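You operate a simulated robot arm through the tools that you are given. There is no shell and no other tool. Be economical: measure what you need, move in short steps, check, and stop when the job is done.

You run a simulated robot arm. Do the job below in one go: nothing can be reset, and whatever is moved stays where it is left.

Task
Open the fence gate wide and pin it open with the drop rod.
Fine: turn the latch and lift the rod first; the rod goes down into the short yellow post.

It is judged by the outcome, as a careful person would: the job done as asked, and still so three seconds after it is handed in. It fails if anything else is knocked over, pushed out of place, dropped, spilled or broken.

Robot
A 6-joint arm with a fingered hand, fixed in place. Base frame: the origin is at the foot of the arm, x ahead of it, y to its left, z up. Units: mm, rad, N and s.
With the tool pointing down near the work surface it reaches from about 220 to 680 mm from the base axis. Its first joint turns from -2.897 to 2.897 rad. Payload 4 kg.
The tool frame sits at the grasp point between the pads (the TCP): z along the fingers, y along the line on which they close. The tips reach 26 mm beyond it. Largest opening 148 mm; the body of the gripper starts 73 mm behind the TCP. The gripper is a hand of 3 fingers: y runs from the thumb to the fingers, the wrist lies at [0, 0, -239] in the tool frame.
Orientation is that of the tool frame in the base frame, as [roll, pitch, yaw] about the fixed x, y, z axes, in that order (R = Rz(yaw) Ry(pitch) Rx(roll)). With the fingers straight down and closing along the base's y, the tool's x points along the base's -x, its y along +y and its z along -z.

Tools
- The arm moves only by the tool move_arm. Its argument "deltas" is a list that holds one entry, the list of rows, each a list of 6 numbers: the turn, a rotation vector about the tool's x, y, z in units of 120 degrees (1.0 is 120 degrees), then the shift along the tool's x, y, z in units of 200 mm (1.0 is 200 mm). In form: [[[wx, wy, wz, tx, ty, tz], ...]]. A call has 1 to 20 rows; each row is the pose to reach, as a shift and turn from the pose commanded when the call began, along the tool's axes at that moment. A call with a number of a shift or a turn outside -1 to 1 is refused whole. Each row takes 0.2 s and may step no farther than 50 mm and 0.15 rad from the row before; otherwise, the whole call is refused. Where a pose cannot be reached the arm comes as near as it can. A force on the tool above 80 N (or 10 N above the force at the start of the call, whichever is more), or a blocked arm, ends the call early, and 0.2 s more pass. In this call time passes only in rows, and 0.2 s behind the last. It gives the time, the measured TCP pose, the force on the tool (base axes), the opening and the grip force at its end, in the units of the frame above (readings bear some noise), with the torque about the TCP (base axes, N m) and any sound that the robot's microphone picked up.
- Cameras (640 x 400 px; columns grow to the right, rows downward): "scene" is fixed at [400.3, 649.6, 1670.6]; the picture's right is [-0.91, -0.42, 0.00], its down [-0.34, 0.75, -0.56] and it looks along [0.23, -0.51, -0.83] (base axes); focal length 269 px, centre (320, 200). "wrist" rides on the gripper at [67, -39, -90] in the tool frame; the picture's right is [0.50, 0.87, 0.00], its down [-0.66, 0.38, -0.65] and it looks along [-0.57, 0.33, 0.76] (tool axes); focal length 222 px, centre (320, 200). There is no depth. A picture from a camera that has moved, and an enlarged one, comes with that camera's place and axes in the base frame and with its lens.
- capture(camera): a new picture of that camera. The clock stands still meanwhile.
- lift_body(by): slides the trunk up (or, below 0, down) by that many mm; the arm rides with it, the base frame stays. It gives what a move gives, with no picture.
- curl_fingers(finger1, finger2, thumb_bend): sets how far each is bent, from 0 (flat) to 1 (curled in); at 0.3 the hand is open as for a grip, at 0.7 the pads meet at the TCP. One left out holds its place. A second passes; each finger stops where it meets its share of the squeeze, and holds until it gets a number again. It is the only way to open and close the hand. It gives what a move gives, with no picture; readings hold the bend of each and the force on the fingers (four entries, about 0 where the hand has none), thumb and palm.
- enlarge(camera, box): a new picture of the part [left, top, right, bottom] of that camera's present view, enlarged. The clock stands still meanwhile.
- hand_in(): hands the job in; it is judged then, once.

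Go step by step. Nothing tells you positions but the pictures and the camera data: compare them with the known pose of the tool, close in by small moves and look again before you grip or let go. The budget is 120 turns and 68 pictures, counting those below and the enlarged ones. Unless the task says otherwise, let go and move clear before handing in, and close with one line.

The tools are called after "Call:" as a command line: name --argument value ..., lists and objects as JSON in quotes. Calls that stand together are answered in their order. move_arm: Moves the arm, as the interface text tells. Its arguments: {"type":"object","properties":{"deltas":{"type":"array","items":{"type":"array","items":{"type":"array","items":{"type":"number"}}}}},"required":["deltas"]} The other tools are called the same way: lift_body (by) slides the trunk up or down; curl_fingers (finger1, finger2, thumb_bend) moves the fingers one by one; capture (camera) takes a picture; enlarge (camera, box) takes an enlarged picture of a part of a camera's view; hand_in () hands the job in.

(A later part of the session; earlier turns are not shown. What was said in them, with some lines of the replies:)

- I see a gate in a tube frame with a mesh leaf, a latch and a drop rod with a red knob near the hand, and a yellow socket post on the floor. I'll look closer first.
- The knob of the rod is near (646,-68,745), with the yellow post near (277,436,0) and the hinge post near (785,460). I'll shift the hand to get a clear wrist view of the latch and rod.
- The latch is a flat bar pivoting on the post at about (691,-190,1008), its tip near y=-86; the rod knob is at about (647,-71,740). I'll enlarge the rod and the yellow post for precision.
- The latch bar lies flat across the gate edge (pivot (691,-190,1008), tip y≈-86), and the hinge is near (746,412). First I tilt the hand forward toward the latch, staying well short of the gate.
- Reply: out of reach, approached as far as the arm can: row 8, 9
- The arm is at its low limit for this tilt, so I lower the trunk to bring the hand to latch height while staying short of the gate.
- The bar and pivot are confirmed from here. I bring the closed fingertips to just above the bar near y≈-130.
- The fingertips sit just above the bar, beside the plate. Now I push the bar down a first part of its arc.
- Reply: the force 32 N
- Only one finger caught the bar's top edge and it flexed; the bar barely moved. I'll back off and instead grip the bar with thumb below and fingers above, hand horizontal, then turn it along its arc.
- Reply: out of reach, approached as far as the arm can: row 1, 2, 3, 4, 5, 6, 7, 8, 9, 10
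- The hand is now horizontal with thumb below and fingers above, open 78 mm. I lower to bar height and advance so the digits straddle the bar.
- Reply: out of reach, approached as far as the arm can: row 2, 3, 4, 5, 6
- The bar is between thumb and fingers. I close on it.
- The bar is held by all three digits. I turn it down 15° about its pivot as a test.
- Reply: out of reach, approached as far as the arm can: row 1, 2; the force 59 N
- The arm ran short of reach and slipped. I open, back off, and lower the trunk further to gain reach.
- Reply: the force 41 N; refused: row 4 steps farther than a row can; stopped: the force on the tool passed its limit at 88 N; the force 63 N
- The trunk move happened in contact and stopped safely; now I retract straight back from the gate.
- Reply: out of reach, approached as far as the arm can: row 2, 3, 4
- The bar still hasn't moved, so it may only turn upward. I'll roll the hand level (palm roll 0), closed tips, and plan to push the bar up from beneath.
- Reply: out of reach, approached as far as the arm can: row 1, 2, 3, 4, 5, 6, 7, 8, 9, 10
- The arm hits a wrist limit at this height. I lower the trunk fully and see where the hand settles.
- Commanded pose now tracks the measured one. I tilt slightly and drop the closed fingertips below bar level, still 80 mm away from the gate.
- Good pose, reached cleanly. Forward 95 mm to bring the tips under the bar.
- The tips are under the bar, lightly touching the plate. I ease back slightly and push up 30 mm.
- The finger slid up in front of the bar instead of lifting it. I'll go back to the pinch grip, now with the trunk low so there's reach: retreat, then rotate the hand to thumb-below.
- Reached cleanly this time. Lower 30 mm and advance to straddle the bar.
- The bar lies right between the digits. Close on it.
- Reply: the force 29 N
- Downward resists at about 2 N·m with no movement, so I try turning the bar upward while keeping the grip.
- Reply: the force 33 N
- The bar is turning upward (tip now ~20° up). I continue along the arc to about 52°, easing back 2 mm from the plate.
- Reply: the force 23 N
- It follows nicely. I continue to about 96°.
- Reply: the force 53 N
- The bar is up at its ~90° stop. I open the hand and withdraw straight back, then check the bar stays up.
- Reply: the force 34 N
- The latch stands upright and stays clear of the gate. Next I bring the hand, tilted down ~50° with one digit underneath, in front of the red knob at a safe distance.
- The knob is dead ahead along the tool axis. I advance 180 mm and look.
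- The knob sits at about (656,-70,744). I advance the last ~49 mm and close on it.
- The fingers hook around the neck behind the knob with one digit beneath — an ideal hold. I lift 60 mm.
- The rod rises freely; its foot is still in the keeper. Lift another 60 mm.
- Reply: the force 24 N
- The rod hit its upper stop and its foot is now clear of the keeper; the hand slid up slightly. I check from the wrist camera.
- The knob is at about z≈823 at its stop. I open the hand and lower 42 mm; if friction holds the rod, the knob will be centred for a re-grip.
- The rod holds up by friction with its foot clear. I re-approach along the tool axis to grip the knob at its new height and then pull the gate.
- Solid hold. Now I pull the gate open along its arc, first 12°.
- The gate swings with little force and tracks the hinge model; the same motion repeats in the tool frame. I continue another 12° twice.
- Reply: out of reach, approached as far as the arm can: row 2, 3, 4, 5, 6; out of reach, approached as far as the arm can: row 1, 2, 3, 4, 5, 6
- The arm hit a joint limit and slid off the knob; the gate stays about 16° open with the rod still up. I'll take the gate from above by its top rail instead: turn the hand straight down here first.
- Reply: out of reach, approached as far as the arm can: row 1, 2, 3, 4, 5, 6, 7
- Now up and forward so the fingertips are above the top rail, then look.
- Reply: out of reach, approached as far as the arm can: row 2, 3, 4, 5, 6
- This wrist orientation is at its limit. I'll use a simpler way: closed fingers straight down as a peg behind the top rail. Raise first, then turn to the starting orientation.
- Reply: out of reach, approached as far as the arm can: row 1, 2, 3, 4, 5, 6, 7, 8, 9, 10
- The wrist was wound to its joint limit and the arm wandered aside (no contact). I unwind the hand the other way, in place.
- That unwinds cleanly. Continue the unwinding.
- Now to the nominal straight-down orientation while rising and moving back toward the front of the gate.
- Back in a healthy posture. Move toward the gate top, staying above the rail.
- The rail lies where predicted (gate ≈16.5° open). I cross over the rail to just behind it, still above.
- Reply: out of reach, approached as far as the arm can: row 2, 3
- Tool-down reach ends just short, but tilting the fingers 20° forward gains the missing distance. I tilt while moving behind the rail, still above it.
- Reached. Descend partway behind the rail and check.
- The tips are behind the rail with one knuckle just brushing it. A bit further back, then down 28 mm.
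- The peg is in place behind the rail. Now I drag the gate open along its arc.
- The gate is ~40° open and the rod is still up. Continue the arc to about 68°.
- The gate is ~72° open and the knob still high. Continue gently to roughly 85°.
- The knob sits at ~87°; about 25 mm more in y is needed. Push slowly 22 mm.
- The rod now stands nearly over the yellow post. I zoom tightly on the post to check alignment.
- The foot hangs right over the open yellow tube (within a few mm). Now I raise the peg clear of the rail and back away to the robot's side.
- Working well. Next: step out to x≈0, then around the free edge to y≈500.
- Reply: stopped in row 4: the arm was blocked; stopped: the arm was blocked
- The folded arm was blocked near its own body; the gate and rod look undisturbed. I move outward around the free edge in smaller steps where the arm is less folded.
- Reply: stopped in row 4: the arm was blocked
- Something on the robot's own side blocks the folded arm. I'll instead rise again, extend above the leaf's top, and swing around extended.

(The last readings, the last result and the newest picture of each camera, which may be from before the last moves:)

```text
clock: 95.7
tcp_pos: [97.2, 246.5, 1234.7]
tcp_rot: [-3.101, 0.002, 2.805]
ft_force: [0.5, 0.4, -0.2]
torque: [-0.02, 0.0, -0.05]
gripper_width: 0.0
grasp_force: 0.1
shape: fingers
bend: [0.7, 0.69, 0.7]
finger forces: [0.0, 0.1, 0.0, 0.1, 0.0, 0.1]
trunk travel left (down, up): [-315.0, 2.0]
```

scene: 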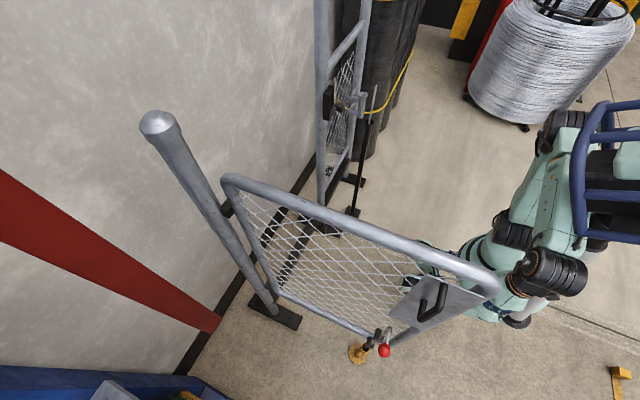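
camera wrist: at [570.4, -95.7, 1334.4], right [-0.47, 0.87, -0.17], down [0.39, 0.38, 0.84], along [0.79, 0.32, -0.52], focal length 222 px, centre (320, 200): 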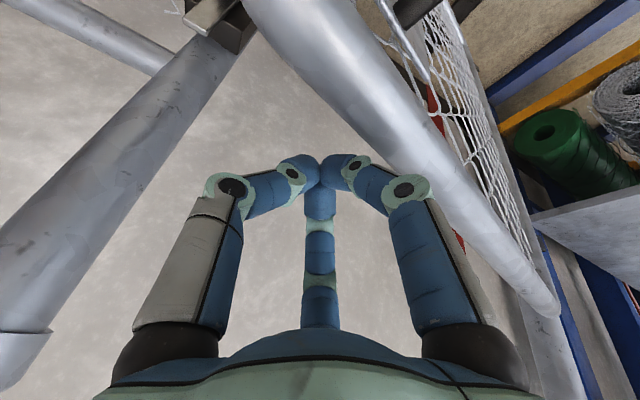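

Rise to z≈1320 and extend over the leaf, squaring the yaw.

Call:
move_arm --deltas '[[[0, 0, -0.03, 0, 0, -0.21], [0, 0, -0.06, 0, 0, -0.43], [0, 0, -0.09, -0.11, 0.18, -0.43], [0, 0, -0.125, -0.23, 0.37, -0.43], [0, 0, -0.161, -0.3475, 0.5665, -0.43]]]'

Call:
move_arm --deltas '[[[0, 0, 0, 0.03, 0.2, 0], [0, 0, 0, 0.06, 0.4, 0], [0, 0, 0, 0.1, 0.6, 0], [0, 0, 0, 0.15, 0.8, 0], [0, 0, 0, 0.35, 0.9, 0], [0, 0, 0, 0.57, 0.94, 0], [0, 0, 0, 0.78, 0.95, 0]]]'

```text
clock: 96.9
tcp_pos: [201.8, 335.9, 1313.5]
tcp_rot: [-3.101, -0.015, -3.138]
ft_force: [0.3, -0.6, -0.2]
torque: [-0.02, 0.0, 0.01]
gripper_width: 0.1
grasp_force: 0.0
shape: fingers
bend: [0.7, 0.69, 0.7]
finger forces: [0.1, 0.1, 0.1, 0.0, 0.0, 0.1]
trunk travel left (down, up): [-315.0, 2.0]
```

```text
clock: 98.7
tcp_pos: [80.0, 521.1, 1298.8]
tcp_rot: [-3.085, -0.012, 3.076]
ft_force: [-0.4, 0.3, 0.1]
torque: [0.0, 0.0, 0.0]
gripper_width: 0.1
grasp_force: 0.1
shape: fingers
bend: [0.7, 0.69, 0.7]
finger forces: [0.1, 0.0, 0.0, 0.0, 0.0, 0.1]
trunk travel left (down, up): [-315.0, 2.0]
stopped in row 7: the arm was blocked; the commanded pose is now the measured one
```

The arm can go to azimuth ~81°, which is just enough. I ease off the stop slightly and lower the trunk beside the free edge, with checks.

Call:
move_arm --deltas '[[[0, 0, -0.02, -0.04, 0.1, 0]]]'

Call:
lift_body --by -150

Call:
capture --camera "scene"

```text
clock: 99.1
tcp_pos: [86.6, 543.8, 1296.6]
tcp_rot: [-3.081, -0.017, 3.123]
ft_force: [0.2, 0.3, -0.3]
torque: [-0.02, 0.01, 0.02]
gripper_width: 0.1
grasp_force: 0.0
shape: fingers
bend: [0.7, 0.69, 0.7]
finger forces: [0.0, 0.1, 0.1, 0.1, 0.0, 0.1]
trunk travel left (down, up): [-315.0, 2.0]
```

```text
clock: 100.9
tcp_pos: [108.7, 537.1, 1146.6]
tcp_rot: [-3.083, -0.015, 3.08]
ft_force: [0.6, 0.4, 0.3]
torque: [0.0, -0.01, -0.02]
gripper_width: 0.2
grasp_force: 0.0
shape: fingers
bend: [0.7, 0.69, 0.7]
finger forces: [0.1, 0.1, 0.0, 0.0, 0.1, 0.1]
trunk travel left (down, up): [-165.0, 152.0]
```

```text
6 pictures are left
```

scene: 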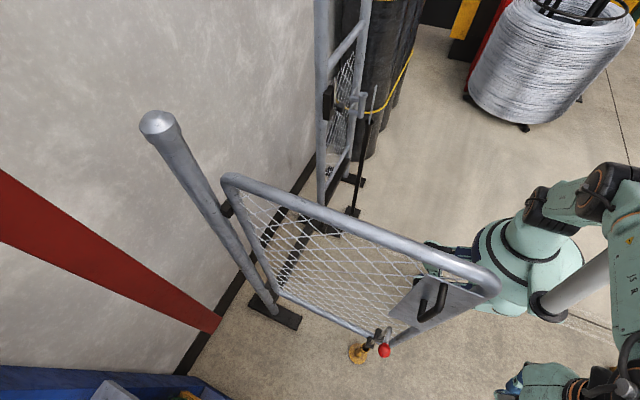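

The forearm has ample room from the leaf here, but rubs the robot's own mast. I shift 35 mm away from the mast and lower further.

Call:
move_arm --deltas '[[[0, 0, -0.01, -0.09, 0.03, 0], [0, 0, -0.025, -0.18, 0.06, 0]]]'

Call:
lift_body --by -163

```text
clock: 101.5
tcp_pos: [122.2, 555.3, 1145.6]
tcp_rot: [-3.084, -0.02, -3.107]
ft_force: [0.0, -0.1, 0.0]
torque: [0.0, 0.03, 0.01]
gripper_width: 0.1
grasp_force: 0.0
shape: fingers
bend: [0.7, 0.69, 0.7]
finger forces: [0.0, 0.0, 0.0, 0.0, 0.0, 0.0]
trunk travel left (down, up): [-165.0, 152.0]
```

```text
clock: 103.3
tcp_pos: [159.0, 546.6, 965.6]
tcp_rot: [-3.053, -0.02, 3.106]
ft_force: [0.0, 0.3, 0.0]
torque: [0.0, 0.04, 0.01]
gripper_width: 0.0
grasp_force: 0.0
shape: fingers
bend: [0.7, 0.69, 0.7]
finger forces: [0.0, 0.0, 0.1, 0.0, 0.0, 0.0]
trunk travel left (down, up): [-2.0, 315.0]
```

Now at (159,547,966) on the front side of the leaf. I tilt the fingers toward the knob, staying above it.

Call:
move_arm --deltas '[[[0.0013, -0.041, 0.0331, -0.064, -0.005, 0.034], [0.0026, -0.082, 0.0662, -0.128, -0.01, 0.068], [0.0039, -0.123, 0.0994, -0.193, -0.0145, 0.1015], [0.0051, -0.164, 0.1325, -0.257, -0.019, 0.135], [0.0064, -0.205, 0.1656, -0.321, -0.024, 0.169], [0.0077, -0.246, 0.1987, -0.385, -0.029, 0.203]]]'

Call:
capture --camera "wrist"

```text
clock: 104.9
tcp_pos: [258.8, 520.9, 932.7]
tcp_rot: [3.126, 0.517, 2.651]
ft_force: [0.2, 0.5, 0.2]
torque: [0.03, 0.0, -0.02]
gripper_width: 0.0
grasp_force: 0.1
shape: fingers
bend: [0.7, 0.69, 0.7]
finger forces: [0.0, 0.0, 0.0, 0.0, 0.0, 0.0]
trunk travel left (down, up): [-2.0, 315.0]
stopped in row 6: the arm was blocked; the commanded pose is now the measured one
```

```text
5 pictures are left
camera wrist: at [149.9, 534.1, 976.8], right [0.02, 0.97, -0.24], down [0.39, 0.21, 0.9], along [0.92, -0.11, -0.37], focal length 222 px, centre (320, 200)
```

wrist: 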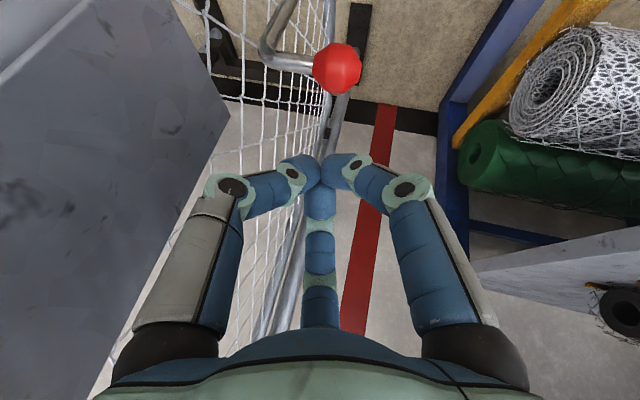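

The knob is just below and ahead of the fingertips. I descend 60 mm onto it, aligning by a few mm.

Call:
move_arm --deltas '[[[0, 0, 0, 0.035, -0.02, 0.066], [0, 0, 0, 0.07, -0.035, 0.132], [0, 0, 0, 0.106, -0.045, 0.198], [0, 0, 0, 0.141, -0.051, 0.264]]]'

```text
clock: 105.9
tcp_pos: [253.0, 513.3, 871.1]
tcp_rot: [3.126, 0.517, 2.656]
ft_force: [-0.6, 0.4, -0.2]
torque: [-0.01, 0.02, -0.01]
gripper_width: 0.2
grasp_force: 0.1
shape: fingers
bend: [0.7, 0.69, 0.7]
finger forces: [0.0, 0.1, 0.0, 0.1, 0.0, 0.0]
trunk travel left (down, up): [-2.0, 315.0]
```

Tips just above the knob. Press down 60 mm gently.

Call:
move_arm --deltas '[[[0, 0, 0, 0.023, 0, 0.044], [0, 0, 0, 0.047, 0, 0.088], [0, 0, 0, 0.07, 0, 0.1325], [0, 0, 0, 0.094, 0, 0.177], [0, 0, 0, 0.117, 0, 0.221], [0, 0, 0, 0.14, 0, 0.265]]]'

Call:
enlarge --camera "scene" --box '[330, 310, 426, 370]'

```text
clock: 107.3
tcp_pos: [256.3, 513.2, 812.4]
tcp_rot: [3.128, 0.52, 2.658]
ft_force: [-0.7, 0.3, -0.2]
torque: [0.02, 0.01, 0.0]
gripper_width: 0.0
grasp_force: 0.0
shape: fingers
bend: [0.7, 0.69, 0.7]
finger forces: [0.0, 0.0, 0.0, 0.1, 0.0, 0.0]
trunk travel left (down, up): [-2.0, 315.0]
```

```text
6.67 times, centred on (378, 340) of scene
camera zoom: at [400.3, 649.6, 1670.6], right [-0.91, -0.42, 0.0], down [-0.34, 0.75, -0.56], along [0.23, -0.51, -0.83], focal length 1795 px, centre (-67, -733)
```

zoom: 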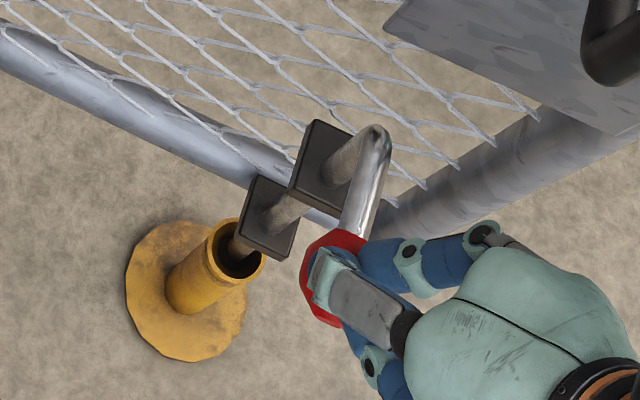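

The rod is going down into the post with little resistance. Press further, 50 mm.

Call:
move_arm --deltas '[[[0, 0, 0, 0.023, 0, 0.044], [0, 0, 0, 0.047, 0, 0.088], [0, 0, 0, 0.07, 0, 0.1325], [0, 0, 0, 0.094, 0, 0.177], [0, 0, 0, 0.117, 0, 0.221]]]'

```text
clock: 108.5
tcp_pos: [255.1, 511.6, 769.9]
tcp_rot: [3.115, 0.523, 2.652]
ft_force: [-28.3, -1.4, 71.2]
torque: [-0.79, -0.29, -0.28]
gripper_width: 0.1
grasp_force: 38.6
shape: fingers
bend: [0.76, 0.64, 0.7]
finger forces: [13.9, 19.2, 0.0, 0.1, 44.3, 0.0]
trunk travel left (down, up): [-2.0, 315.0]
```

The rod bottomed out (firm stop). I lift the hand off straight up and check.

Call:
move_arm --deltas '[[[0, 0, 0, -0.06, 0, -0.11], [0, 0, 0, -0.15, 0.003, -0.26], [0, 0, 0, -0.25, 0.006, -0.44], [0, 0, 0, -0.36, 0.01, -0.63]]]'

Call:
enlarge --camera "scene" --box '[330, 310, 426, 370]'

```text
clock: 109.5
tcp_pos: [257.7, 512.2, 907.9]
tcp_rot: [3.129, 0.519, 2.657]
ft_force: [0.5, 1.1, 0.0]
torque: [-0.01, 0.0, 0.01]
gripper_width: 0.0
grasp_force: 0.0
shape: fingers
bend: [0.7, 0.69, 0.7]
finger forces: [0.0, 0.0, 0.0, 0.0, 0.0, 0.0]
trunk travel left (down, up): [-2.0, 315.0]
```

```text
6.67 times, centred on (378, 340) of scene
camera zoom: at [400.3, 649.6, 1670.6], right [-0.91, -0.42, 0.0], down [-0.34, 0.75, -0.56], along [0.23, -0.51, -0.83], focal length 1795 px, centre (-67, -733)
```

zoom: 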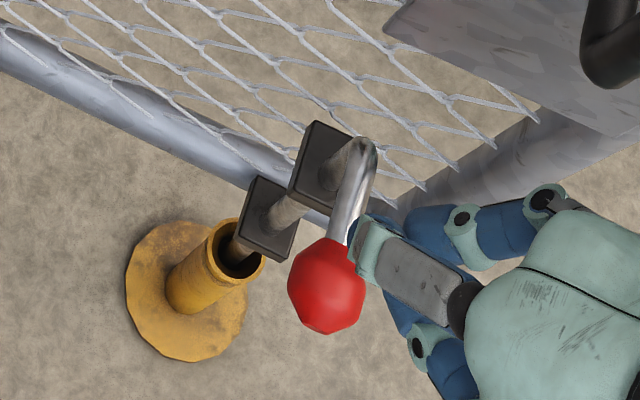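

The rod is seated in the yellow post. I move the hand clear of the gate and take a last look.

Call:
move_arm --deltas '[[[0, 0, 0, 0.09, 0.1, -0.11], [0, 0, 0, 0.188, 0.198, -0.219]]]'

Call:
capture --camera "scene"

Call:
enlarge --camera "scene" --box '[345, 325, 393, 355]'

```text
clock: 110.1
tcp_pos: [228.0, 574.1, 926.9]
tcp_rot: [3.128, 0.519, 2.657]
ft_force: [1.6, -0.7, 0.6]
torque: [0.03, 0.04, 0.01]
gripper_width: 0.3
grasp_force: 0.0
shape: fingers
bend: [0.7, 0.69, 0.7]
finger forces: [0.1, 0.0, 0.0, 0.0, 0.0, 0.0]
trunk travel left (down, up): [-2.0, 315.0]
```

```text
2 pictures are left
```

scene: 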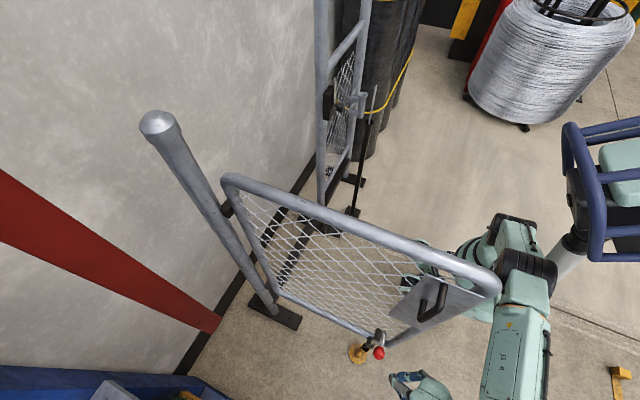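

```text
13.33 times, centred on (369, 340) of scene
camera zoom: at [400.3, 649.6, 1670.6], right [-0.91, -0.42, 0.0], down [-0.34, 0.75, -0.56], along [0.23, -0.51, -0.83], focal length 3591 px, centre (-333, -1667)
```

zoom: 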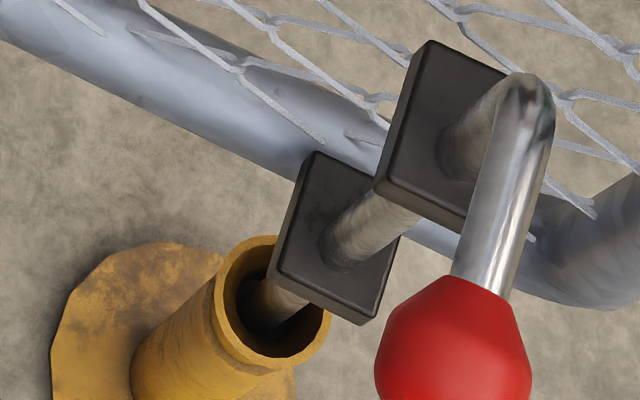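

The gate stands wide open, the rod runs down inside the yellow post, the hand is clear, and nothing else has moved. I hand in.

Call:
hand_in

```text
The job is handed in.
```

The gate is open to about 90° and held there by the drop rod, which is pushed down to its stop inside the yellow post. The last pictures show nothing else moved, and the hand is clear of the gate.
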